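You operate a simulated robot arm through the tools that you are given. There is no shell and no other tool. Be economical: measure what you need, move in short steps, check, and stop when the job is done.

You run a simulated two-armed robot. Do the job below in one go: nothing can be reset, and whatever is moved stays where it is left.

Task
Pick up the white basket with one hand, pass it to the other hand and put it on the low shelf of the cool down rack. Set down upright: white basket.

The check looks at the end state, three seconds after you hand in, the way a careful person would. Anything else that was tipped, shoved, dropped, spilled or broken makes it a failure.

Robot
Two 7-joint arms with two-finger parallel grippers on one trunk, on a base that drives. Base frame: it is fixed to the floor where the robot stands at the start and does not move with it; the origin is under the middle of the robot, x ahead of it, y to its left, z up. Units: mm, degrees, N and s.
The left shoulder is at the start at [50, 165, 1155], the right one opposite. With the tool pointing down near the work surface each hand reaches from about 160 to 680 mm from the robot's upright axis, wherever it stands, measured 20 degrees to its own side. Places, roughly: low shelf of the cool down rack [2100, 3800, 400]. Payload 3.91 kg a hand.
The TCP of each hand is the grasp point between the finger pads, 30 mm short of the fingertips. In the tool frame z runs along the fingers and y along their closing line. Largest opening 110 mm; finger width 20, thickness 10; the body of the gripper, 48 by 112 mm, starts 55 mm behind the TCP.
Orientation is told as [roll, pitch, yaw] about the base's x, y, z axes, in that order, counted from this pose: with the fingers straight down and closing along the base's y, the tool's x points along the base's -x, its y along +y and its z along -z.

Tools
- The arms move only by the tool move_arm. It takes "left_deltas", "right_deltas" or both (then of equal length, played together; a hand with none holds still); each is a list of rows, each a list of 3 entries, a list of its own where there are three numbers: the shift along the base's x, y, z in mm, then the turn, a rotation vector about the base's x, y, z in degrees, then the opening in per cent of the stroke, from 0 (shut) to 100 (fully open). In form: [[[x, y, z], [wx, wy, wz], grip], ...]. A call has 1 to 20 rows; each row shifts and turns the commanded pose from where the row before left it. Each row takes 0.2 s and may step no farther than 50 mm and 8.6 degrees from the row before; otherwise, or with a gripper value out of range, the whole call is refused. Where a pose cannot be reached the arm comes as near as it can. A force on the tool above 40 N (or 10 N above the force at the start of the call, whichever is more), or a blocked arm, ends the call early, and 0.2 s more pass. Each finger travels about 45 mm/s and halts on what it meets, pressing with about 36 N; the grip force reading is that of the motor and also rises with nothing between the fingers. The clock runs only during rows and for 0.2 s after the last one: add rows that do not move to give the fingers time. It gives the time, the measured TCP pose, the force on the tool (base axes), the opening and the grip force at its end, in the units of the frame above (readings bear some noise), with the torque about the TCP (base axes, N m) and any sound that the robot's microphone picked up.
- Cameras (640 x 400 px; columns grow to the right, rows downward): "scene" is now at [126, -7.4, 1321.3]; the picture's right is [-0.03, -1.00, 0.00], its down [-0.57, 0.01, -0.82] and it looks along [0.82, -0.02, -0.57] (base axes); focal length 254 px, centre (320, 200). "left" rides on the left gripper at [72, -17, -103] in its tool frame; the picture's right is [0.23, 0.97, 0.00], its down [-0.76, 0.18, -0.62] and it looks along [-0.61, 0.14, 0.78] (tool axes); focal length 222 px, centre (320, 200). "right" rides on the right gripper at [72, 17, -103] in its tool frame; the picture's right is [-0.23, 0.97, 0.00], its down [-0.76, -0.18, -0.62] and it looks along [-0.61, -0.14, 0.78] (tool axes); focal length 222 px, centre (320, 200). There is no depth. A picture from a camera that has moved, and an enlarged one, comes with that camera's place and axes in the base frame and with its lens. The place of the scene camera against the robot may be out by one fixed shift of up to 18 mm in any direction.
- get_image(camera): a new picture of that camera. No time passes.
- slide_trunk(by): slides the trunk up (or, below 0, down) by that many mm; the arms and the scene camera ride with it, the base frame stays. It gives what a move gives, with no picture.
- steer(legs): drives the robot by 1 to 6 legs, each [ahead, left, turn to the left] in mm, mm and degrees, along the robot's own axes; the way and the turn of a leg run together, so that a leg with both is an arc; at most 1500 mm and 180 degrees a leg. The arms and the cameras ride along, it lands a little off, and it stops where it bumps. It gives what a move gives.
- turn_head(pan, tilt): turns the head with the scene camera to pan (to the left, within 80 degrees either way) and tilt (down, from -29 to 69), counted from straight ahead of the robot. It gives what a move gives.
- close_up(camera, box): a new picture of the part [left, top, right, bottom] of that camera's present view, enlarged. No time passes.
- job_done(): hands the job in; it is judged then, once.

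Go step by step. Nothing tells you exact positions but the pictures and the camera data: compare them with the known pose of the tool, close in by small moves and look again before you grip or let go. The budget is 120 turns and 100 pictures, counting those below and the enlarged ones. Unless the task says otherwise, let go and move clear before handing in, and close with one line.

The tools are called after "Emit:" as name(argument=value, ...) on one line, values as JSON. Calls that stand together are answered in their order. move_arm: Moves the arms, as the interface text tells. Its arguments: {"type":"object","properties":{"left_deltas":{"type":"array","items":{"type":"array"}},"right_deltas":{"type":"array","items":{"type":"array"}}},"required":[]} The other tools are called the same way: slide_trunk (by) slides the trunk up or down; steer (legs) drives the base; turn_head (pan, tilt) turns the head that bears the scene camera; get_image (camera) takes a picture; close_up (camera, box) takes an enlarged picture of a part of a camera's view; job_done () hands the job in.

At the start:

```text
time: 0.0
left_ee_pos: [388.5, 152.0, 1029.4]
left_orientation: [0.0, 0.0, 0.0]
left_wrist_force: [-0.3, 0.1, -0.7]
left_wrist_torque: [-0.03, -0.06, 0.01]
left_finger_gap: 109.9
left_gripper_force: 0.1
right_ee_pos: [330.0, -124.4, 1115.4]
right_orientation: [0.1, 0.1, 0.0]
right_wrist_force: [-0.2, 0.7, 0.3]
right_wrist_torque: [0.03, 0.01, -0.01]
right_finger_gap: 110.1
right_gripper_force: 0.0
trunk travel left (down, up): [-375.0, 128.0]
robot x, y, heading: [-0.3, -0.6, -0.0]
head pan, tilt: [-1.5, 35.1]
```

scene: 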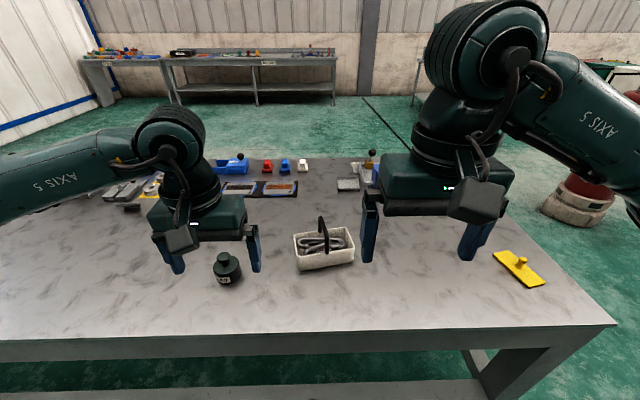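
right: 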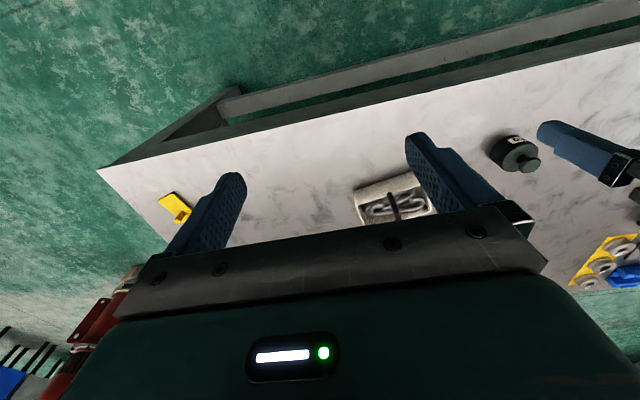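
left: 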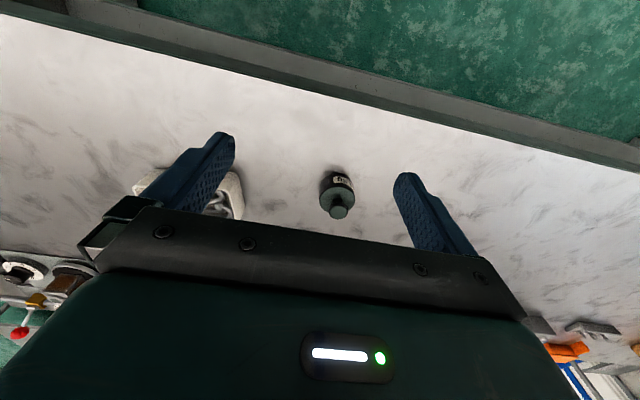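

The white basket with an upright handle stands on the table, just ahead of the robot, with a dark canister to its left. I'll take closer looks at the basket and at the rack off to the left.

Emit:
close_up(camera="scene", box=[200, 190, 380, 300])

Emit:
turn_head(pan=60, tilt=20)

Emit:
get_image(camera="scene")

```text
3.56 times, centred on (290, 245) of scene
camera zoom: at [126.0, -7.4, 1321.3], right [-0.03, -1.0, 0.0], down [-0.57, 0.01, -0.82], along [0.82, -0.02, -0.57], focal length 904 px, centre (427, 40)
```

zoom: 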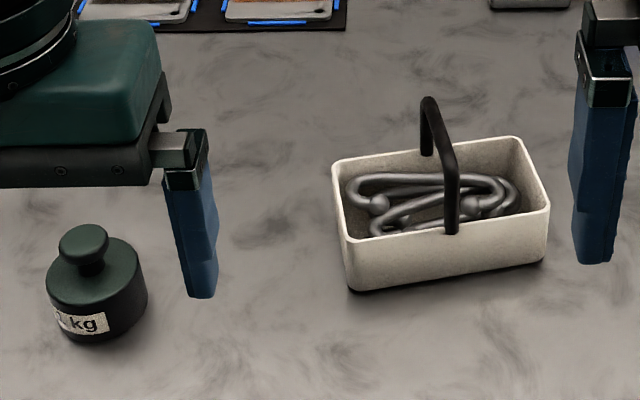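

```text
time: 1.3
left_ee_pos: [388.8, 152.2, 1030.0]
left_orientation: [0.0, 0.1, 0.1]
left_wrist_force: [-0.4, 0.0, 0.2]
left_wrist_torque: [-0.04, 0.01, -0.01]
left_finger_gap: 110.1
left_gripper_force: 0.1
right_ee_pos: [329.8, -123.5, 1116.3]
right_orientation: [-0.1, 0.1, 0.1]
right_wrist_force: [-0.7, 0.5, 0.3]
right_wrist_torque: [-0.01, -0.01, -0.02]
right_finger_gap: 110.0
right_gripper_force: 0.0
trunk travel left (down, up): [-375.0, 128.0]
robot x, y, heading: [3.9, 3.6, 0.4]
head pan, tilt: [60.0, 20.0]
```

```text
95 pictures are left
camera scene: at [84.6, 75.5, 1345.3], right [0.87, -0.5, 0.0], down [-0.17, -0.3, -0.94], along [0.47, 0.81, -0.34], focal length 254 px, centre (320, 200)
```

scene: 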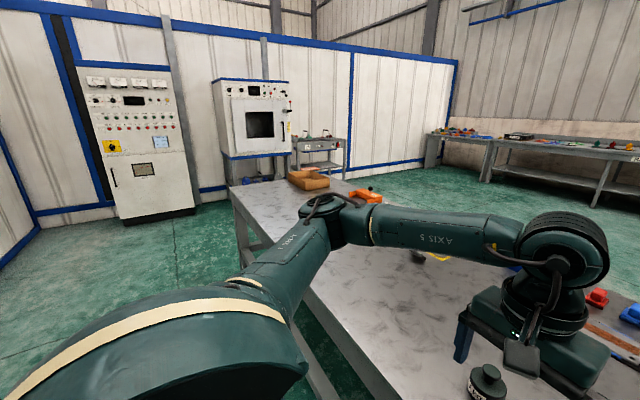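

The rack seems to be the small grey two-level cart beside the oven. I'll enlarge it.

Emit:
close_up(camera="scene", box=[270, 110, 370, 190])

Emit:
turn_head(pan=0, tilt=50)

Emit:
get_image(camera="scene")

```text
5.00 times, centred on (320, 150) of scene
camera zoom: at [84.6, 75.5, 1345.3], right [0.87, -0.5, 0.0], down [-0.17, -0.3, -0.94], along [0.47, 0.81, -0.34], focal length 1271 px, centre (320, 450)
```

zoom: 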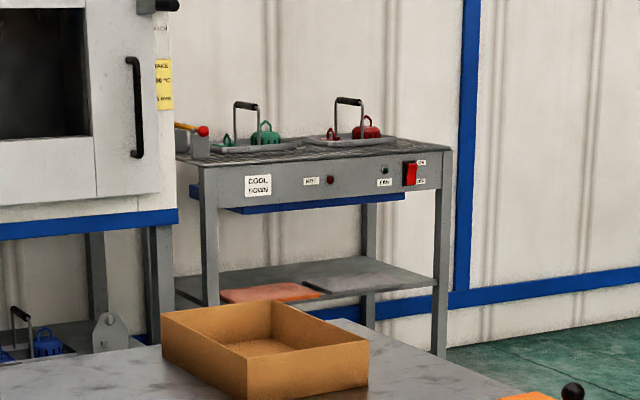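

```text
time: 2.6
left_ee_pos: [388.6, 151.1, 1029.5]
left_orientation: [0.0, 0.0, 0.0]
left_wrist_force: [0.4, 0.3, -0.1]
left_wrist_torque: [-0.01, 0.0, 0.01]
left_finger_gap: 109.9
left_gripper_force: 0.2
right_ee_pos: [329.7, -124.6, 1116.2]
right_orientation: [0.1, 0.0, 0.0]
right_wrist_force: [-0.1, -0.7, -0.6]
right_wrist_torque: [0.01, 0.01, -0.04]
right_finger_gap: 109.9
right_gripper_force: 0.2
trunk travel left (down, up): [-375.0, 128.0]
robot x, y, heading: [-2.0, 2.2, -0.0]
head pan, tilt: [0.0, 50.0]
```

```text
93 pictures are left
camera scene: at [115.0, -5.0, 1299.8], right [0.0, -1.0, 0.0], down [-0.77, 0.0, -0.64], along [0.64, 0.0, -0.77], focal length 254 px, centre (320, 200)
```

scene: 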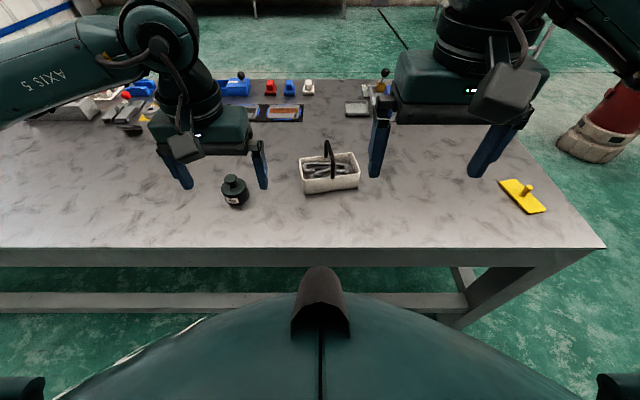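

The rack's lower shelf is open at the front and holds an orange and a grey plate. To locate the handle I'll compare it in the right camera and the scene camera.

Emit:
close_up(camera="right", box=[320, 140, 480, 240])

Emit:
close_up(camera="scene", box=[280, 125, 380, 205])

```text
4.00 times, centred on (400, 190) of right
camera zoom: at [258.2, -108.0, 1219.0], right [0.23, 0.97, 0.0], down [0.76, -0.18, 0.62], along [0.61, -0.14, -0.78], focal length 888 px, centre (0, 240)
```

zoom: 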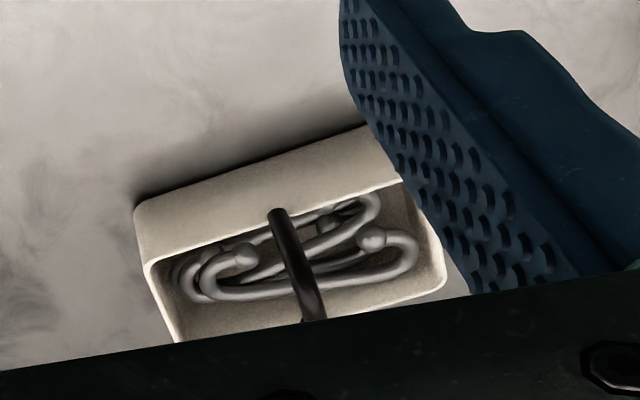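

```text
5.00 times, centred on (330, 165) of scene
camera zoom: at [115.0, -5.0, 1299.8], right [0.0, -1.0, 0.0], down [-0.77, 0.0, -0.64], along [0.64, 0.0, -0.77], focal length 1271 px, centre (270, 375)
```

zoom: 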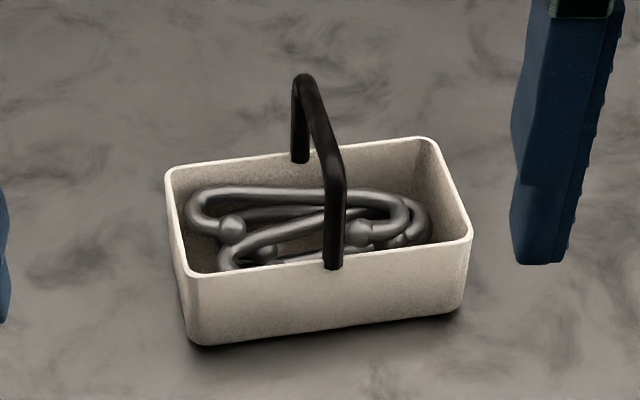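

From the two views, the near foot of the handle meets the rim at about (542, −35, 870). The bar runs away from the robot, turned about +10°, with its top near z 935. I'll bring the right hand above it and check.

Emit:
move_arm(right_deltas=[[[40, 16, 0], [0, 0, 5], 100], [[40, 16, 0], [0, 0, 5], 100], [[40, 16, 0], [0, 0, 0], 100], [[40, 16, 0], [0, 0, 0], 100], [[40, 16, -20], [0, 0, 0], 100], [[30, 14, -20], [0, 0, 0], 100], [[0, 0, 0], [0, 0, 0], 100]])

Emit:
get_image(camera="right")

Emit:
get_image(camera="scene")

Emit:
get_image(camera="left")

```text
time: 4.2
left_ee_pos: [388.6, 151.6, 1029.8]
left_orientation: [0.0, 0.0, 0.1]
left_wrist_force: [-0.2, 0.2, -0.5]
left_wrist_torque: [0.04, 0.01, -0.04]
left_finger_gap: 110.0
left_gripper_force: 0.1
right_ee_pos: [560.2, -29.9, 1076.2]
right_orientation: [0.0, 0.2, 10.1]
right_wrist_force: [-0.4, 0.1, 0.3]
right_wrist_torque: [0.01, 0.02, -0.01]
right_finger_gap: 109.7
right_gripper_force: 0.0
trunk travel left (down, up): [-375.0, 128.0]
robot x, y, heading: [0.7, -1.5, 0.0]
head pan, tilt: [0.0, 50.0]
```

```text
90 pictures are left
camera right: at [486.5, -25.9, 1180.2], right [0.05, 1.0, 0.0], down [0.78, -0.04, 0.62], along [0.62, -0.03, -0.78], focal length 222 px, centre (320, 200)
```

right: 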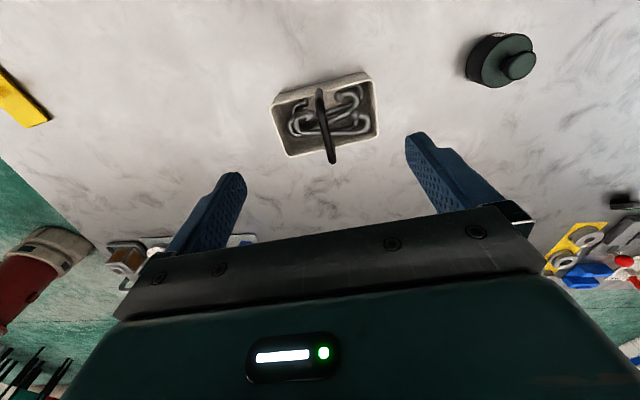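

```text
89 pictures are left
camera scene: at [114.8, -5.3, 1299.8], right [0.0, -1.0, 0.0], down [-0.77, 0.0, -0.64], along [0.64, 0.0, -0.77], focal length 254 px, centre (320, 200)
```

scene: 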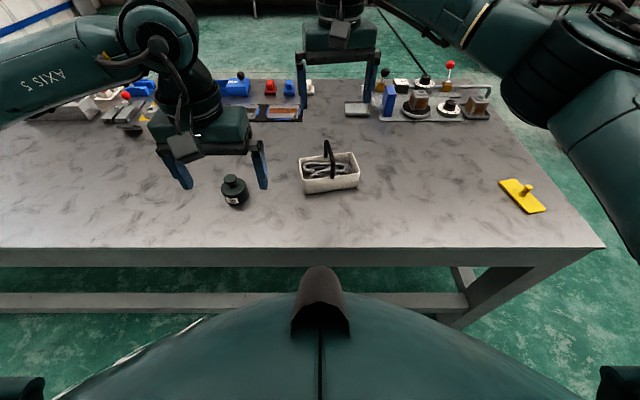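

```text
88 pictures are left
camera left: at [315.4, 134.3, 1132.8], right [-0.23, 0.97, 0.0], down [0.76, 0.18, 0.62], along [0.61, 0.14, -0.78], focal length 222 px, centre (320, 200)
```

left: 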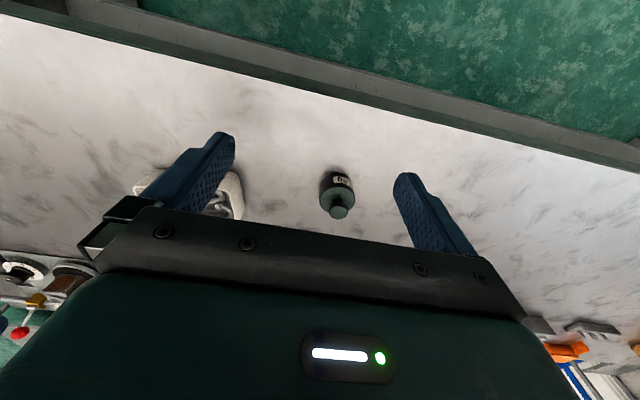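

The handle is now in the right camera's free view, so I'll enlarge it to measure.

Emit:
close_up(camera="right", box=[260, 60, 390, 180])

Emit:
close_up(camera="scene", box=[280, 125, 380, 205])

```text
3.33 times, centred on (325, 120) of right
camera zoom: at [486.5, -25.9, 1180.2], right [0.05, 1.0, 0.0], down [0.78, -0.04, 0.62], along [0.62, -0.03, -0.78], focal length 740 px, centre (303, 467)
```

zoom: 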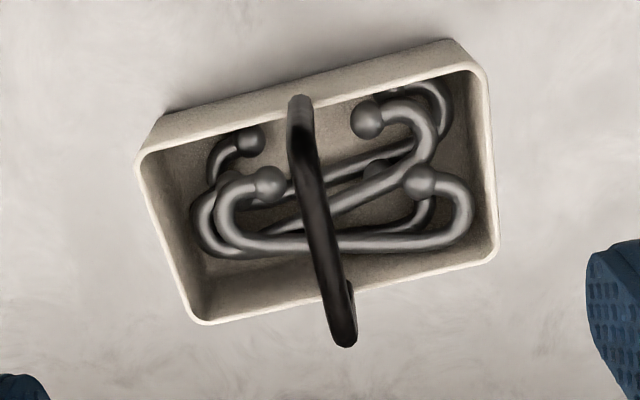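

```text
5.00 times, centred on (330, 165) of scene
camera zoom: at [114.8, -5.3, 1299.8], right [0.0, -1.0, 0.0], down [-0.77, 0.0, -0.64], along [0.64, 0.0, -0.77], focal length 1271 px, centre (270, 375)
```

zoom: 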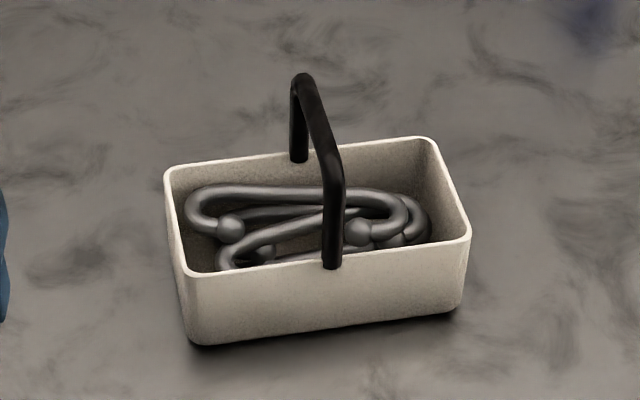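

The bar's far top corner is near (640, −16, 900), its near one at about (575, −30, 893), and the basket is turned about 11°. I'll go over the far part of the bar and lower to z 960.

Emit:
move_arm(right_deltas=[[[32, 6, -26], [0, 0, 1], 100], [[31, 7, -30], [0, 0, 0], 100], [[0, 0, -30], [0, 0, 0], 100], [[0, 0, -30], [0, 0, 0], 100], [[0, 0, 0], [0, 0, 0], 60], [[0, 0, 0], [0, 0, 0], 60]])

Emit:
get_image(camera="right")

Emit:
close_up(camera="scene", box=[260, 85, 400, 205])

```text
time: 5.6
left_ee_pos: [388.8, 151.4, 1030.8]
left_orientation: [0.0, 0.0, -0.1]
left_wrist_force: [-0.3, -0.2, 0.7]
left_wrist_torque: [-0.04, 0.01, -0.03]
left_finger_gap: 110.1
left_gripper_force: 0.1
right_ee_pos: [615.8, -18.3, 967.2]
right_orientation: [0.1, 0.1, 11.0]
right_wrist_force: [0.0, -0.5, 0.1]
right_wrist_torque: [0.0, -0.01, -0.01]
right_finger_gap: 66.1
right_gripper_force: 0.0
right hand out of reach, approached as far as the arm can: row 2
trunk travel left (down, up): [-375.0, 128.0]
robot x, y, heading: [1.2, -0.1, 0.3]
head pan, tilt: [0.0, 50.0]
```

```text
85 pictures are left
camera right: at [542.2, -16.1, 1070.7], right [0.04, 1.0, 0.0], down [0.78, -0.03, 0.62], along [0.62, -0.02, -0.78], focal length 222 px, centre (320, 200)
```

right: 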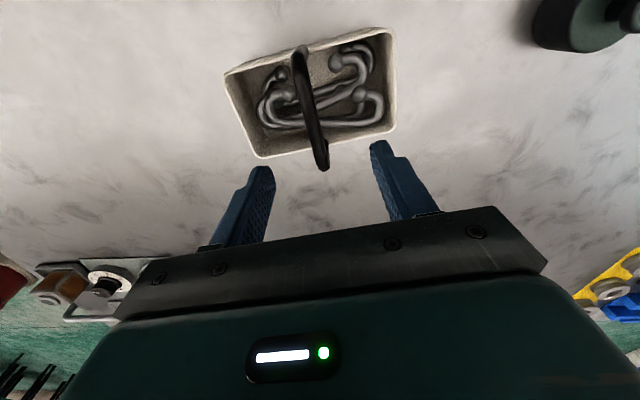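

```text
3.33 times, centred on (330, 145) of scene
camera zoom: at [115.0, -5.1, 1299.7], right [0.0, -1.0, 0.0], down [-0.77, 0.0, -0.64], along [0.64, 0.0, -0.77], focal length 847 px, centre (287, 383)
```

zoom: 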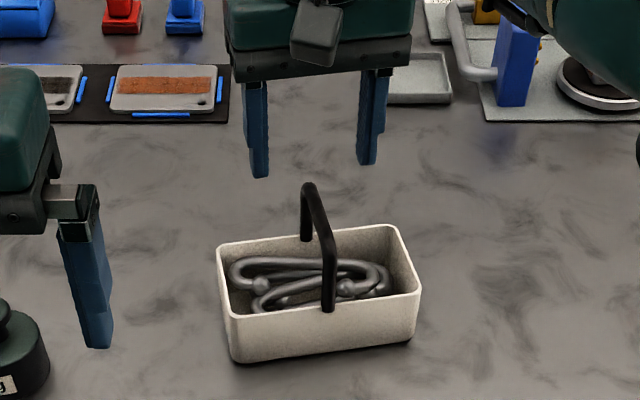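

The far corner of the bar is confirmed at about (639, −17, 900). Reach was slightly short while the hand was high, so I'll go lower and push a little ahead.

Emit:
move_arm(right_deltas=[[[0, 0, -20], [0, 0, 0], 60], [[0, 0, -17], [0, 0, 0], 60], [[6, 1, 0], [0, 0, 0], 60], [[0, 0, 0], [0, 0, 0], 60]])

Emit:
close_up(camera="right", box=[200, 0, 440, 220])

Emit:
close_up(camera="scene", box=[260, 85, 400, 205])

```text
time: 6.6
left_ee_pos: [388.4, 151.2, 1029.8]
left_orientation: [0.0, 0.0, 0.1]
left_wrist_force: [-0.3, -0.1, 0.4]
left_wrist_torque: [0.01, 0.01, 0.0]
left_finger_gap: 109.9
left_gripper_force: 0.0
right_ee_pos: [621.1, -19.4, 930.3]
right_orientation: [0.1, 0.0, 11.0]
right_wrist_force: [0.1, 0.6, 0.6]
right_wrist_torque: [-0.01, 0.01, -0.05]
right_finger_gap: 66.4
right_gripper_force: 0.0
trunk travel left (down, up): [-375.0, 128.0]
robot x, y, heading: [0.6, -0.4, 0.0]
head pan, tilt: [0.0, 50.0]
```

```text
1.82 times, centred on (320, 110) of right
camera zoom: at [547.5, -16.2, 1032.8], right [0.04, 1.0, 0.0], down [0.78, -0.03, 0.62], along [0.62, -0.02, -0.78], focal length 404 px, centre (320, 364)
```

zoom: 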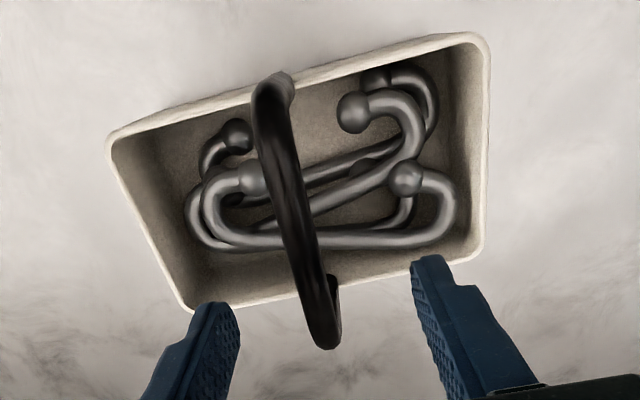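

```text
3.33 times, centred on (330, 145) of scene
camera zoom: at [115.0, -5.2, 1299.7], right [0.0, -1.0, 0.0], down [-0.77, 0.0, -0.64], along [0.64, 0.0, -0.77], focal length 847 px, centre (287, 383)
```

zoom: 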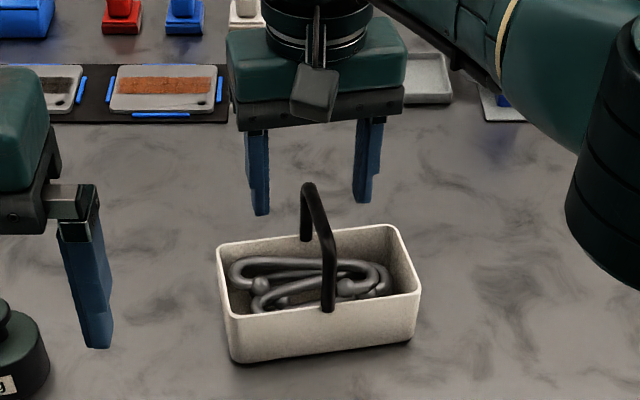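

The fingers straddle the bar at x≈621, y≈−20. I'll lower to about z 908 and close.

Emit:
move_arm(right_deltas=[[[0, 0, -12], [0, 0, 0], 60], [[0, 0, -10], [0, 0, 0], 60], [[0, 0, 0], [0, 0, 0], 0], [[0, 0, 0], [0, 0, 0], 0], [[0, 0, 0], [0, 0, 0], 0], [[0, 0, 0], [0, 0, 0], 0], [[0, 0, 0], [0, 0, 0], 0], [[0, 0, 0], [0, 0, 0], 0]])

Emit:
close_up(camera="right", box=[200, 0, 440, 220])

Emit:
close_up(camera="scene", box=[260, 85, 400, 205])

```text
time: 8.4
left_ee_pos: [388.1, 151.0, 1030.5]
left_orientation: [0.0, 0.0, 0.0]
left_wrist_force: [0.0, -0.3, -0.4]
left_wrist_torque: [0.0, 0.01, 0.03]
left_finger_gap: 109.8
left_gripper_force: 0.0
right_ee_pos: [620.7, -19.2, 907.2]
right_orientation: [0.0, -0.1, 11.0]
right_wrist_force: [0.4, -1.1, 0.8]
right_wrist_torque: [-0.01, 0.01, -0.06]
right_finger_gap: 10.8
right_gripper_force: 36.2
trunk travel left (down, up): [-375.0, 128.0]
robot x, y, heading: [-0.9, 0.5, 0.0]
head pan, tilt: [0.0, 50.0]
```

```text
1.82 times, centred on (320, 110) of right
camera zoom: at [547.3, -16.4, 1010.3], right [0.04, 1.0, 0.0], down [0.78, -0.03, 0.62], along [0.62, -0.02, -0.78], focal length 404 px, centre (320, 364)
```

zoom: 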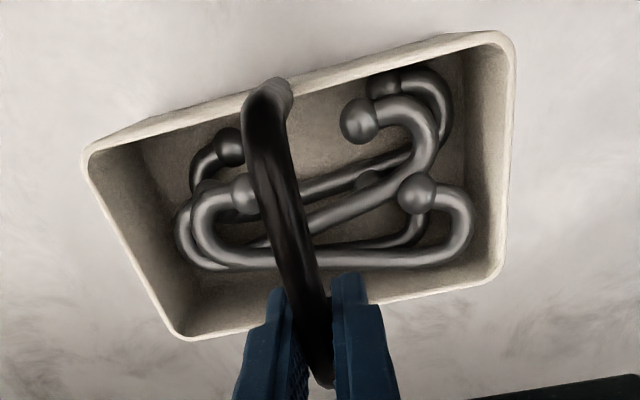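

```text
3.33 times, centred on (330, 145) of scene
camera zoom: at [115.1, -5.3, 1299.7], right [0.0, -1.0, 0.0], down [-0.77, 0.0, -0.64], along [0.64, 0.0, -0.77], focal length 847 px, centre (287, 383)
```

zoom: 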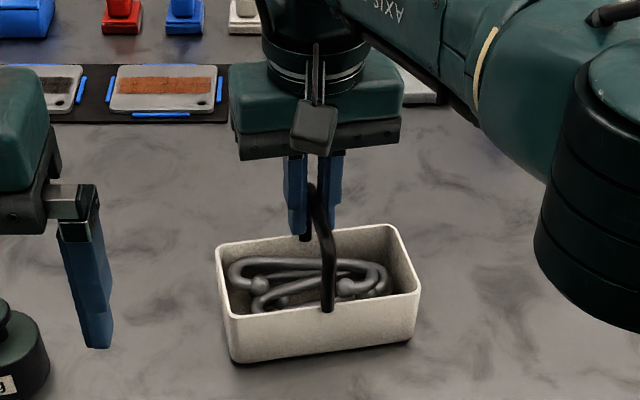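

The bar is held at a 10.8 mm gap with 36 N. I'll lift slowly by 40 mm and see whether the basket droops.

Emit:
move_arm(right_deltas=[[[0, 0, 8], [0, 0, 0], 0], [[0, 0, 10], [0, 0, 0], 0], [[0, 0, 12], [0, 0, 0], 0], [[0, 0, 12], [0, 0, 0], 0], [[0, 0, 0], [0, 0, 0], 0], [[0, 0, 0], [0, 0, 0], 0]])

Emit:
close_up(camera="scene", box=[260, 85, 400, 205])

Emit:
close_up(camera="right", box=[200, 0, 440, 220])

```text
time: 9.8
left_ee_pos: [389.3, 151.6, 1029.1]
left_orientation: [0.0, 0.0, 0.0]
left_wrist_force: [0.0, -0.1, -0.2]
left_wrist_torque: [0.0, 0.02, 0.01]
left_finger_gap: 109.9
left_gripper_force: 0.0
right_ee_pos: [621.0, -19.9, 949.1]
right_orientation: [0.0, 0.0, 11.0]
right_wrist_force: [-0.1, 0.4, -6.4]
right_wrist_torque: [0.03, -0.11, 0.01]
right_finger_gap: 10.8
right_gripper_force: 36.1
trunk travel left (down, up): [-375.0, 128.0]
robot x, y, heading: [-1.5, -2.8, -0.2]
head pan, tilt: [0.0, 50.0]
```

```text
3.33 times, centred on (330, 145) of scene
camera zoom: at [115.6, -5.1, 1299.7], right [0.0, -1.0, 0.0], down [-0.77, 0.0, -0.64], along [0.64, 0.0, -0.77], focal length 847 px, centre (287, 383)
```

zoom: 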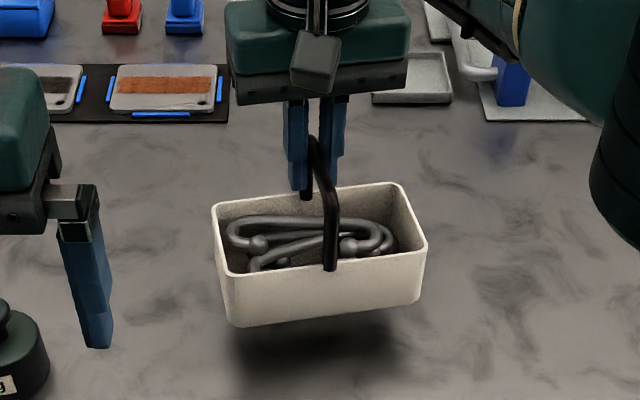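

```text
1.82 times, centred on (320, 110) of right
camera zoom: at [547.5, -16.2, 1051.7], right [0.04, 1.0, 0.0], down [0.78, -0.03, 0.62], along [0.62, -0.02, -0.78], focal length 404 px, centre (320, 364)
```

zoom: 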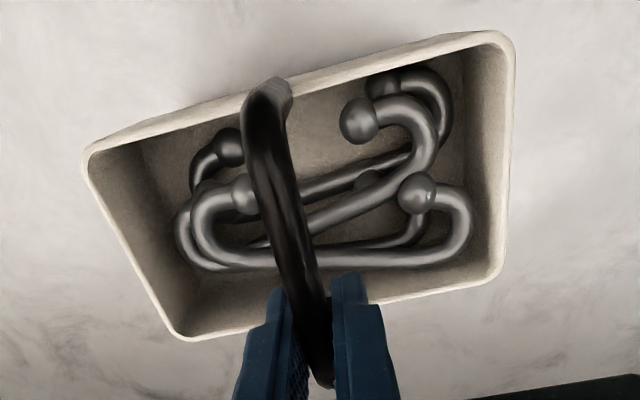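

The basket (about 0.65 kg) hangs level. Next I'll bring it up, slightly closer, and turn it to about −25° yaw so the left hand can come in along the bar. Meanwhile I'll pitch the left hand to point ahead and 30° down.

Emit:
move_arm(right_deltas=[[[0, 0, 15], [0, 0, 0], 0], [[-6, 0, 10], [0, 0, -6], 0], [[-8, 0, 8], [0, 0, -6], 0], [[-8, 0, 8], [0, 0, -6], 0], [[-8, 0, 8], [0, 0, -6], 0], [[-8, 0, 8], [0, 0, -6], 0], [[-8, 0, 4], [0, 0, -6], 0], [[-5, 0, 0], [0, 0, 0], 0], [[0, 0, 0], [0, 0, 0], 0]])

Emit:
move_arm(left_deltas=[[[10, 0, 0], [0, -7.5, 0], 100], [[10, 0, 0], [0, -7.5, 0], 100], [[10, 0, 0], [0, -7.5, 0], 100], [[10, 0, 0], [0, -7.5, 0], 100], [[10, 0, 0], [0, -7.5, 0], 100], [[10, 0, 0], [0, -7.5, 0], 100], [[5, 0, 0], [0, -7.5, 0], 100], [[0, 0, 0], [0, -7.5, 0], 100], [[0, 0, 0], [0, 0, -8.3], 70], [[0, 0, 0], [0, 0, -8.3], 70], [[0, 0, 0], [0, 0, -8.4], 70], [[0, 0, 0], [0, 0, 0], 70]])

Emit:
get_image(camera="scene")

Emit:
get_image(camera="left")

```text
time: 11.8
left_ee_pos: [389.2, 150.1, 1028.9]
left_orientation: [0.0, 0.0, 0.0]
left_wrist_force: [-0.5, 0.2, -0.3]
left_wrist_torque: [-0.01, -0.02, 0.01]
left_finger_gap: 109.9
left_gripper_force: 0.1
right_ee_pos: [569.6, -18.3, 1010.7]
right_orientation: [-0.1, 0.0, -25.1]
right_wrist_force: [-0.3, 0.4, -5.0]
right_wrist_torque: [-0.03, -0.13, 0.04]
right_finger_gap: 10.6
right_gripper_force: 35.2
trunk travel left (down, up): [-375.0, 128.0]
robot x, y, heading: [1.6, 1.3, -0.2]
head pan, tilt: [0.0, 50.0]
```

```text
time: 14.4
left_ee_pos: [453.3, 150.0, 1030.2]
left_orientation: [-0.1, -60.1, -24.9]
left_wrist_force: [0.3, 0.2, 0.2]
left_wrist_torque: [0.0, -0.01, 0.01]
left_finger_gap: 77.1
left_gripper_force: 0.1
right_ee_pos: [569.7, -17.0, 1011.4]
right_orientation: [0.0, -0.1, -24.9]
right_wrist_force: [0.8, -0.2, -5.5]
right_wrist_torque: [-0.07, -0.14, 0.0]
right_finger_gap: 10.7
right_gripper_force: 36.2
trunk travel left (down, up): [-375.0, 128.0]
robot x, y, heading: [-2.0, -0.6, 0.0]
head pan, tilt: [0.0, 50.0]
```

```text
77 pictures are left
camera scene: at [115.6, -5.2, 1299.6], right [0.0, -1.0, 0.0], down [-0.77, 0.0, -0.64], along [0.64, 0.0, -0.77], focal length 254 px, centre (320, 200)
```

scene: 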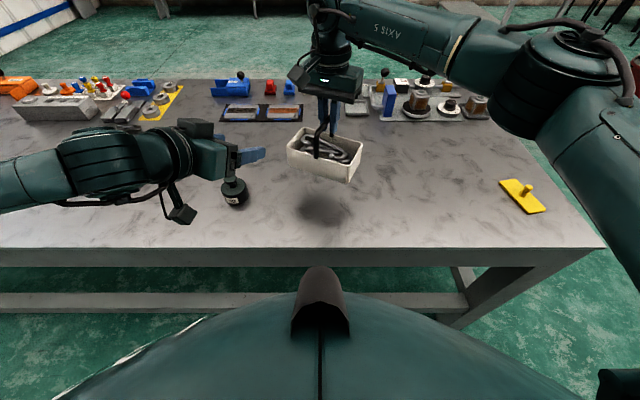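

```text
76 pictures are left
camera left: at [332.8, 188.7, 1018.2], right [0.31, 0.93, -0.2], down [-0.07, 0.23, 0.97], along [0.95, -0.29, 0.13], focal length 222 px, centre (320, 200)
```

left: 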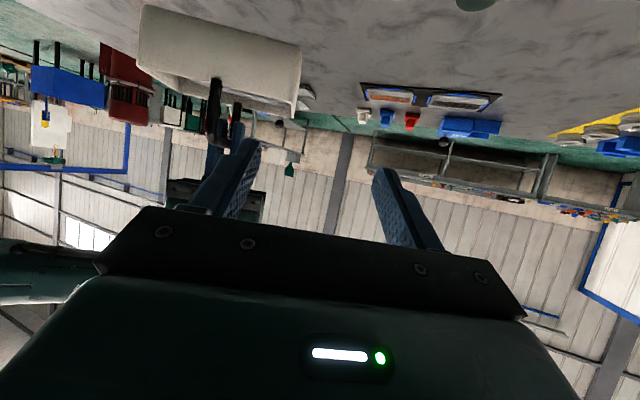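

The left hand points along the bar direction. I'll move it to a pre-approach pose 90 mm back from the grasp point at about (529, 2, 997).

Emit:
move_arm(left_deltas=[[[2, -40, 4], [0, 0, 0], 70], [[2, -40, 4], [0, 0, 0], 70], [[1, -35, 4], [0, 0, 0], 70], [[0, 0, 0], [0, 0, 0], 70]])

Emit:
close_up(camera="scene", box=[220, 60, 420, 220])

Emit:
get_image(camera="left")

Emit:
get_image(camera="right")

```text
time: 15.4
left_ee_pos: [459.0, 34.7, 1043.2]
left_orientation: [-0.1, -60.0, -24.9]
left_wrist_force: [-0.8, -0.4, 0.4]
left_wrist_torque: [-0.02, -0.01, 0.0]
left_finger_gap: 76.8
left_gripper_force: 0.1
right_ee_pos: [569.7, -18.1, 1010.6]
right_orientation: [0.0, 0.0, -24.9]
right_wrist_force: [-0.3, 0.0, -6.3]
right_wrist_torque: [-0.07, -0.09, 0.0]
right_finger_gap: 10.8
right_gripper_force: 36.3
trunk travel left (down, up): [-375.0, 128.0]
robot x, y, heading: [-0.6, -3.0, 0.1]
head pan, tilt: [0.0, 50.0]
```

```text
2.50 times, centred on (320, 140) of scene
camera zoom: at [115.5, -4.8, 1299.7], right [0.0, -1.0, 0.0], down [-0.77, 0.0, -0.64], along [0.64, 0.0, -0.77], focal length 635 px, centre (320, 350)
```

zoom: 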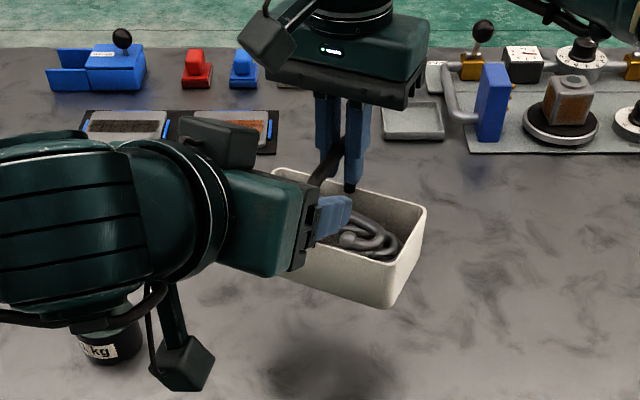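

```text
74 pictures are left
camera left: at [337.6, 72.5, 1031.8], right [0.31, 0.93, -0.2], down [-0.07, 0.23, 0.97], along [0.95, -0.29, 0.13], focal length 222 px, centre (320, 200)
```

left: 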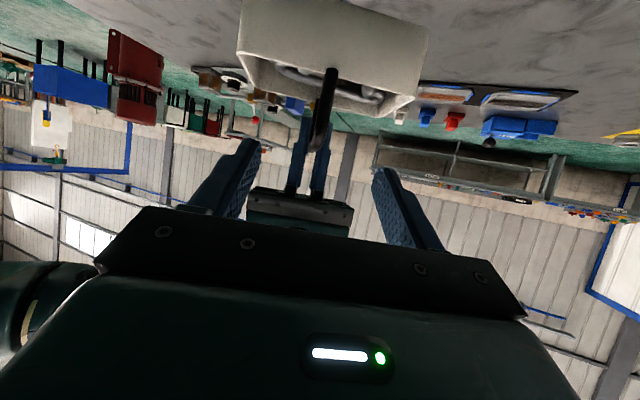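

```text
73 pictures are left
camera right: at [512.2, 27.8, 1114.6], right [0.62, 0.79, 0.0], down [0.62, -0.48, 0.62], along [0.49, -0.39, -0.78], focal length 222 px, centre (320, 200)
```

right: 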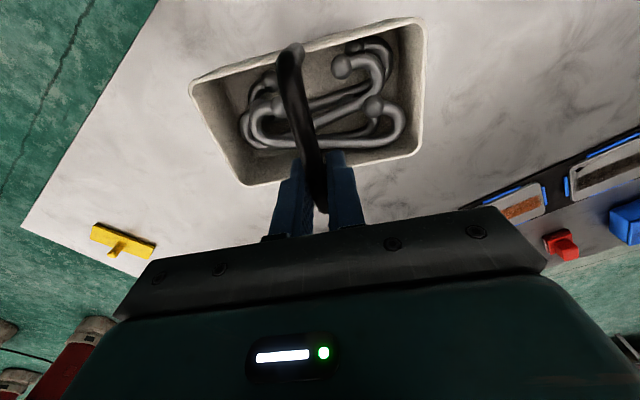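

The bar lies centred between the left fingers. I'll advance along the tool axis in small steps, still open.

Emit:
move_arm(left_deltas=[[[16, -7.5, -10], [0, 0, 0], 70], [[16, -7.5, -10], [0, 0, 0], 70], [[14, -6.5, -9], [0, 0, 0], 70], [[12, -5.5, -8], [0, 0, 0], 70], [[0, 0, 0], [0, 0, 0], 70]])

Emit:
close_up(camera="scene", box=[220, 60, 420, 220])

Emit:
get_image(camera="left")

Emit:
get_image(camera="right")

```text
time: 16.6
left_ee_pos: [517.0, 8.2, 1005.1]
left_orientation: [-0.1, -60.0, -24.8]
left_wrist_force: [0.6, -0.1, 1.1]
left_wrist_torque: [-0.01, 0.08, 0.01]
left_finger_gap: 77.0
left_gripper_force: 0.1
right_ee_pos: [570.7, -18.4, 1011.5]
right_orientation: [0.1, 0.1, -25.0]
right_wrist_force: [0.0, -0.2, -6.4]
right_wrist_torque: [-0.08, -0.09, 0.02]
right_finger_gap: 10.6
right_gripper_force: 36.1
trunk travel left (down, up): [-375.0, 128.0]
robot x, y, heading: [-1.8, 1.8, -0.1]
head pan, tilt: [0.0, 50.0]
```

```text
2.50 times, centred on (320, 140) of scene
camera zoom: at [115.5, -5.1, 1299.7], right [0.0, -1.0, 0.0], down [-0.77, 0.0, -0.64], along [0.64, 0.0, -0.77], focal length 635 px, centre (320, 350)
```

zoom: 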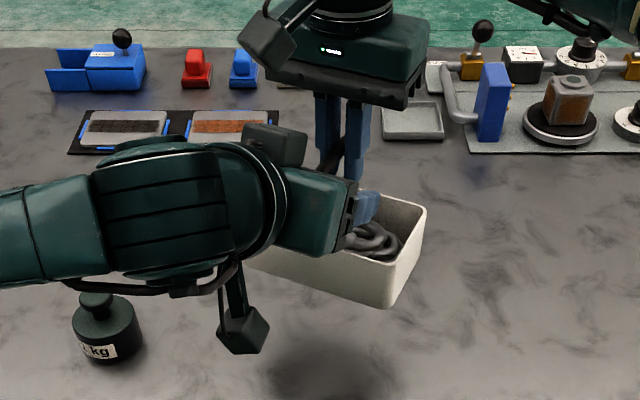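

```text
71 pictures are left
camera left: at [395.3, 46.8, 994.5], right [0.31, 0.93, -0.2], down [-0.07, 0.23, 0.97], along [0.95, -0.29, 0.13], focal length 222 px, centre (320, 200)
```

left: 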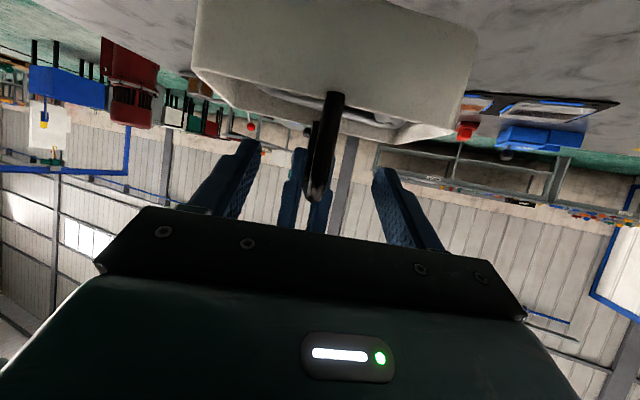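

```text
70 pictures are left
camera right: at [512.3, 27.6, 1114.6], right [0.62, 0.79, 0.0], down [0.62, -0.48, 0.62], along [0.49, -0.38, -0.78], focal length 222 px, centre (320, 200)
```

right: 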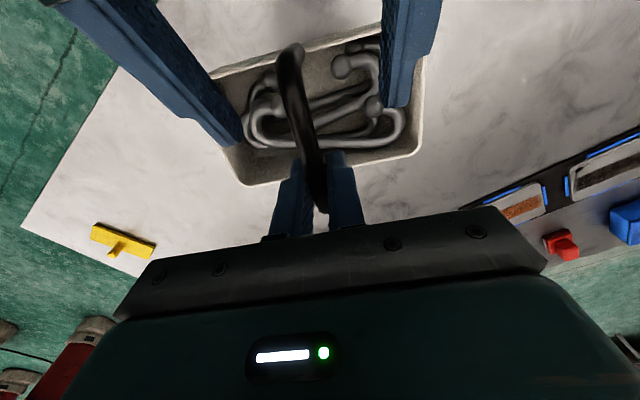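

Clearance to the right fingers is about 20 mm and the bar is centred. I'll go 11 mm more and close the left hand.

Emit:
move_arm(left_deltas=[[[9, -4.2, -6], [0, 0, 0], 70], [[0, 0, 0], [0, 0, 0], 40], [[0, 0, 0], [0, 0, 0], 25], [[0, 0, 0], [0, 0, 0], 0], [[0, 0, 0], [0, 0, 0], 0], [[0, 0, 0], [0, 0, 0], 0], [[0, 0, 0], [0, 0, 0], 0], [[0, 0, 0], [0, 0, 0], 0]])

Emit:
get_image(camera="left")

Emit:
get_image(camera="right")

```text
time: 18.4
left_ee_pos: [526.8, 2.9, 999.6]
left_orientation: [-0.2, -60.0, -25.0]
left_wrist_force: [-4.4, -6.8, 1.2]
left_wrist_torque: [0.08, -0.14, -0.16]
left_finger_gap: 10.9
left_gripper_force: 35.8
right_ee_pos: [570.9, -18.9, 1011.8]
right_orientation: [0.1, 0.1, -24.9]
right_wrist_force: [3.8, 7.9, -6.6]
right_wrist_torque: [-0.05, -0.03, -0.26]
right_finger_gap: 10.5
right_gripper_force: 35.2
trunk travel left (down, up): [-375.0, 128.0]
robot x, y, heading: [-0.3, 2.5, 0.0]
head pan, tilt: [0.0, 50.0]
```

```text
69 pictures are left
camera left: at [404.2, 41.6, 987.3], right [0.31, 0.93, -0.2], down [-0.07, 0.23, 0.97], along [0.95, -0.29, 0.13], focal length 222 px, centre (320, 200)
```

left: 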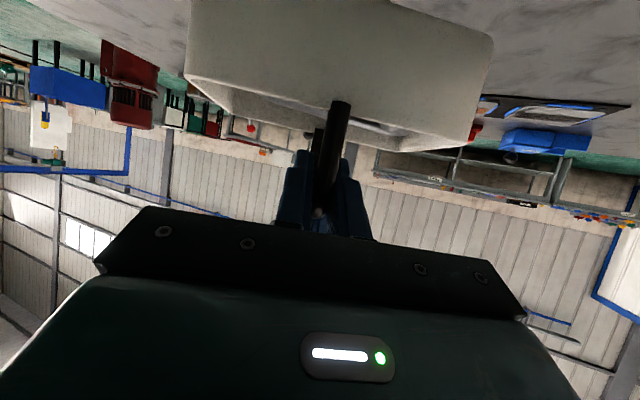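

```text
68 pictures are left
camera right: at [512.2, 27.9, 1114.7], right [0.62, 0.79, 0.0], down [0.62, -0.48, 0.62], along [0.49, -0.38, -0.78], focal length 222 px, centre (320, 200)
```

right: 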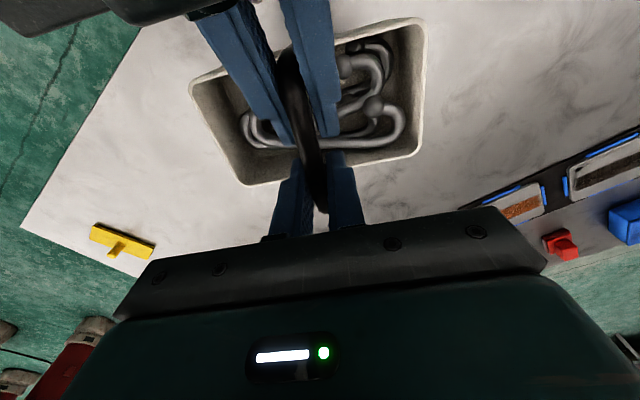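

Both hands hold the bar. I'll open the right hand moderately, lift it straight up and clear to the right.

Emit:
move_arm(right_deltas=[[[0, 0, 0], [0, 0, 0], 20], [[0, 0, 0], [0, 0, 0], 35], [[0, 0, 0], [0, 0, 0], 35], [[0, 0, 15], [0, 0, 0], 35], [[0, 0, 25], [0, 0, 0], 35], [[0, 0, 30], [0, 0, 0], 35], [[0, -30, 20], [0, 0, 0], 35], [[-20, -40, 0], [0, 0, 0], 35], [[-30, -40, 0], [0, 0, 0], 35]])

Emit:
get_image(camera="scene")

Emit:
get_image(camera="left")

```text
time: 20.4
left_ee_pos: [525.5, 2.2, 998.2]
left_orientation: [0.0, -60.0, -25.0]
left_wrist_force: [-1.3, -0.8, -0.3]
left_wrist_torque: [0.07, 0.15, 0.03]
left_finger_gap: 10.9
left_gripper_force: 35.8
right_ee_pos: [520.9, -130.6, 1101.4]
right_orientation: [0.1, 0.0, -25.0]
right_wrist_force: [0.5, -0.7, -1.0]
right_wrist_torque: [0.03, 0.0, 0.0]
right_finger_gap: 38.5
right_gripper_force: 0.1
trunk travel left (down, up): [-375.0, 128.0]
robot x, y, heading: [1.3, -3.3, 0.1]
head pan, tilt: [0.0, 50.0]
```

```text
67 pictures are left
camera scene: at [115.2, -6.0, 1299.7], right [0.0, -1.0, 0.0], down [-0.77, 0.0, -0.64], along [0.64, 0.0, -0.77], focal length 254 px, centre (320, 200)
```

scene: 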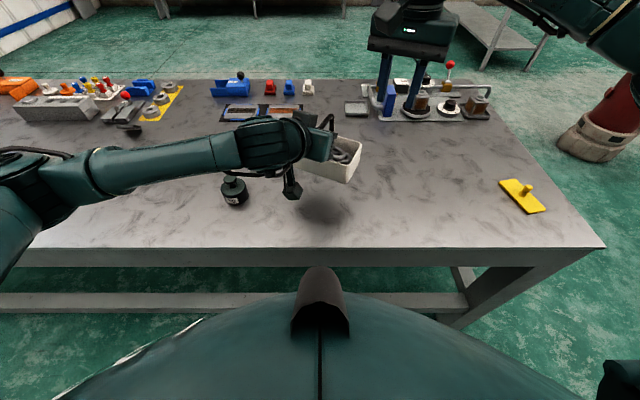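

```text
66 pictures are left
camera left: at [404.3, 41.5, 987.4], right [0.31, 0.93, -0.2], down [-0.07, 0.23, 0.97], along [0.95, -0.29, 0.13], focal length 222 px, centre (320, 200)
```

left: 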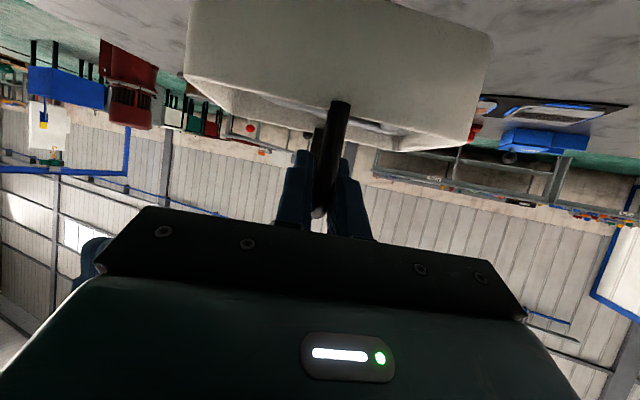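

The basket hangs firmly from the left hand with no slip, and the right hand is clear. I'll draw both hands in, then look around for the drive.

Emit:
move_arm(left_deltas=[[[-10, 2, 10], [0, 0, 0], 0], [[-12, 4, 12], [0, 0, 0], 0], [[-14, 8, 12], [0, 0, 0], 0], [[-14, 10, 12], [0, 0, 0], 0], [[-14, 12, 10], [0, 0, 0], 0], [[-10, 12, 4], [0, 0, 0], 0], [[-6, 10, 0], [0, 0, 0], 0], [[0, 0, 0], [0, 0, 0], 0]], right_deltas=[[[-25, -20, 0], [0, 0, 5], 35], [[-25, -20, 0], [0, 0, 5], 35], [[-25, -20, 0], [0, 0, 5], 35], [[-25, -20, 0], [0, 0, 5], 35], [[-25, -20, 0], [0, 0, 5], 35], [[-25, -20, 0], [0, 0, 0], 35], [[-20, 0, 0], [0, 0, 0], 35], [[0, 0, 0], [0, 0, 0], 35]])

Emit:
get_image(camera="scene")

```text
time: 22.2
left_ee_pos: [445.5, 63.7, 1057.2]
left_orientation: [0.0, -60.0, -24.9]
left_wrist_force: [-1.2, 0.5, -5.5]
left_wrist_torque: [0.06, 0.16, -0.01]
left_finger_gap: 10.9
left_gripper_force: 36.1
right_ee_pos: [349.4, -248.9, 1099.8]
right_orientation: [0.1, 0.1, 0.0]
right_wrist_force: [0.7, 0.1, -0.5]
right_wrist_torque: [-0.01, -0.02, 0.01]
right_finger_gap: 38.7
right_gripper_force: 0.1
trunk travel left (down, up): [-375.0, 128.0]
robot x, y, heading: [-3.0, 0.3, 0.1]
head pan, tilt: [0.0, 50.0]
```

```text
65 pictures are left
camera scene: at [115.6, -5.2, 1299.6], right [0.0, -1.0, 0.0], down [-0.77, 0.0, -0.64], along [0.64, 0.0, -0.77], focal length 254 px, centre (320, 200)
```

scene: 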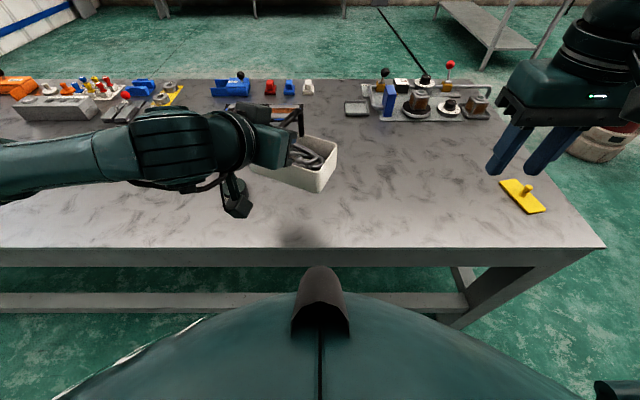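

Before moving I'll check the left side for free floor.

Emit:
turn_head(pan=80, tilt=35)

Emit:
get_image(camera="scene")

Emit:
turn_head(pan=-80, tilt=35)

Emit:
get_image(camera="scene")

```text
time: 23.8
left_ee_pos: [447.1, 63.8, 1057.5]
left_orientation: [-0.1, -60.0, -24.8]
left_wrist_force: [0.4, 0.0, -6.5]
left_wrist_torque: [0.07, 0.15, 0.02]
left_finger_gap: 11.0
left_gripper_force: 36.1
right_ee_pos: [348.8, -249.5, 1100.5]
right_orientation: [-0.1, -0.1, 0.0]
right_wrist_force: [-0.6, -0.3, 0.4]
right_wrist_torque: [-0.03, 0.0, 0.01]
right_finger_gap: 38.7
right_gripper_force: 0.1
trunk travel left (down, up): [-375.0, 128.0]
robot x, y, heading: [1.1, -0.8, 0.3]
head pan, tilt: [80.0, 35.0]
```

```text
64 pictures are left
camera scene: at [53.8, 81.7, 1321.4], right [0.98, -0.17, 0.0], down [-0.1, -0.56, -0.82], along [0.14, 0.81, -0.57], focal length 254 px, centre (320, 200)
```

scene: 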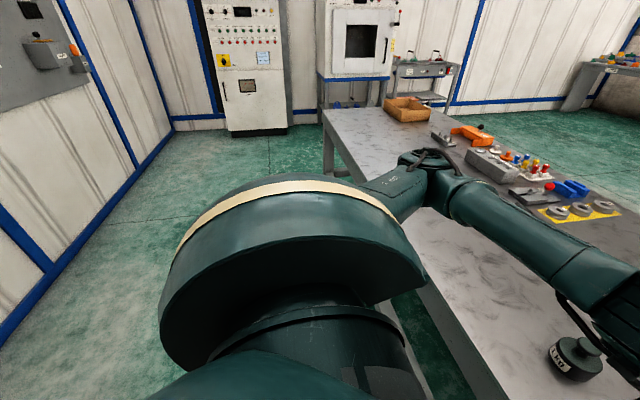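

```text
time: 26.2
left_ee_pos: [445.3, 63.4, 1057.4]
left_orientation: [-0.1, -60.0, -24.9]
left_wrist_force: [0.1, -0.9, -5.3]
left_wrist_torque: [0.03, 0.15, 0.02]
left_finger_gap: 10.8
left_gripper_force: 36.1
right_ee_pos: [349.2, -248.8, 1099.8]
right_orientation: [0.0, 0.0, 0.0]
right_wrist_force: [0.5, -0.8, -0.3]
right_wrist_torque: [-0.01, 0.01, -0.01]
right_finger_gap: 38.4
right_gripper_force: 0.0
trunk travel left (down, up): [-375.0, 128.0]
robot x, y, heading: [2.6, -3.2, -0.1]
head pan, tilt: [-80.0, 35.0]
```

```text
63 pictures are left
camera scene: at [53.8, -91.8, 1321.4], right [-0.98, -0.17, 0.0], down [-0.1, 0.56, -0.82], along [0.14, -0.81, -0.57], focal length 254 px, centre (320, 200)
```

scene: 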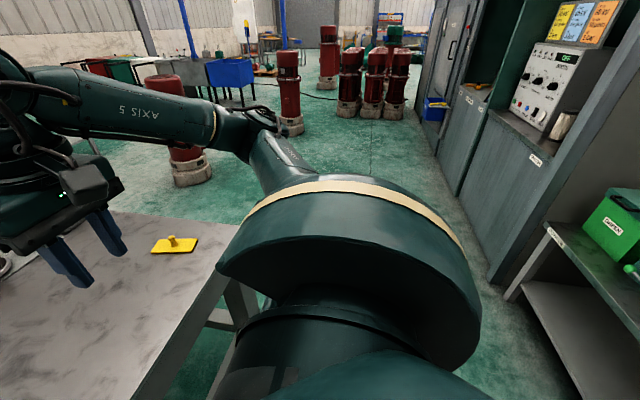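

There is a bench behind at x≈−900 and a wall to the left at x≈−1450. I'll back off 220 mm, turn left 90°, then look.

Emit:
steer(legs=[[-220, 0, 0], [0, 0, 45], [0, 0, 45]])

Emit:
turn_head(pan=-15, tilt=30)

Emit:
get_image(camera="scene")

```text
time: 32.0
left_ee_pos: [-282.3, 445.5, 1058.3]
left_orientation: [-0.2, -60.0, 64.5]
left_wrist_force: [-0.9, -0.3, -6.2]
left_wrist_torque: [-0.17, 0.07, 0.0]
left_finger_gap: 10.8
left_gripper_force: 35.8
right_ee_pos: [29.6, 347.4, 1100.4]
right_orientation: [0.0, 0.1, 89.5]
right_wrist_force: [-0.5, -0.1, 0.0]
right_wrist_torque: [0.02, -0.01, 0.01]
right_finger_gap: 38.4
right_gripper_force: 0.0
trunk travel left (down, up): [-375.0, 128.0]
robot x, y, heading: [-222.2, 0.3, 89.5]
head pan, tilt: [-80.0, 35.0]
```

```text
time: 33.4
left_ee_pos: [-281.7, 445.3, 1057.5]
left_orientation: [-0.1, -60.1, 64.5]
left_wrist_force: [0.3, 1.3, -7.1]
left_wrist_torque: [-0.19, 0.1, 0.02]
left_finger_gap: 11.1
left_gripper_force: 36.0
right_ee_pos: [30.5, 346.4, 1099.6]
right_orientation: [0.0, 0.1, 89.4]
right_wrist_force: [-0.4, -0.4, -0.6]
right_wrist_torque: [-0.02, -0.03, 0.02]
right_finger_gap: 38.3
right_gripper_force: 0.1
trunk travel left (down, up): [-375.0, 128.0]
robot x, y, heading: [-222.6, -0.6, 89.4]
head pan, tilt: [-15.0, 30.0]
```

```text
62 pictures are left
camera scene: at [-189.8, 112.0, 1329.2], right [0.96, -0.27, 0.0], down [-0.13, -0.48, -0.87], along [0.23, 0.83, -0.5], focal length 254 px, centre (320, 200)
```

scene: 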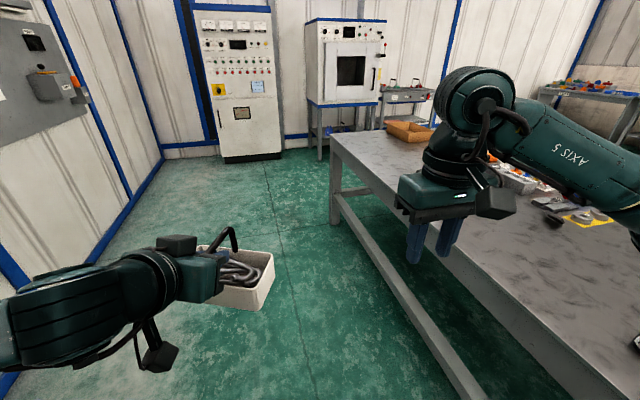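

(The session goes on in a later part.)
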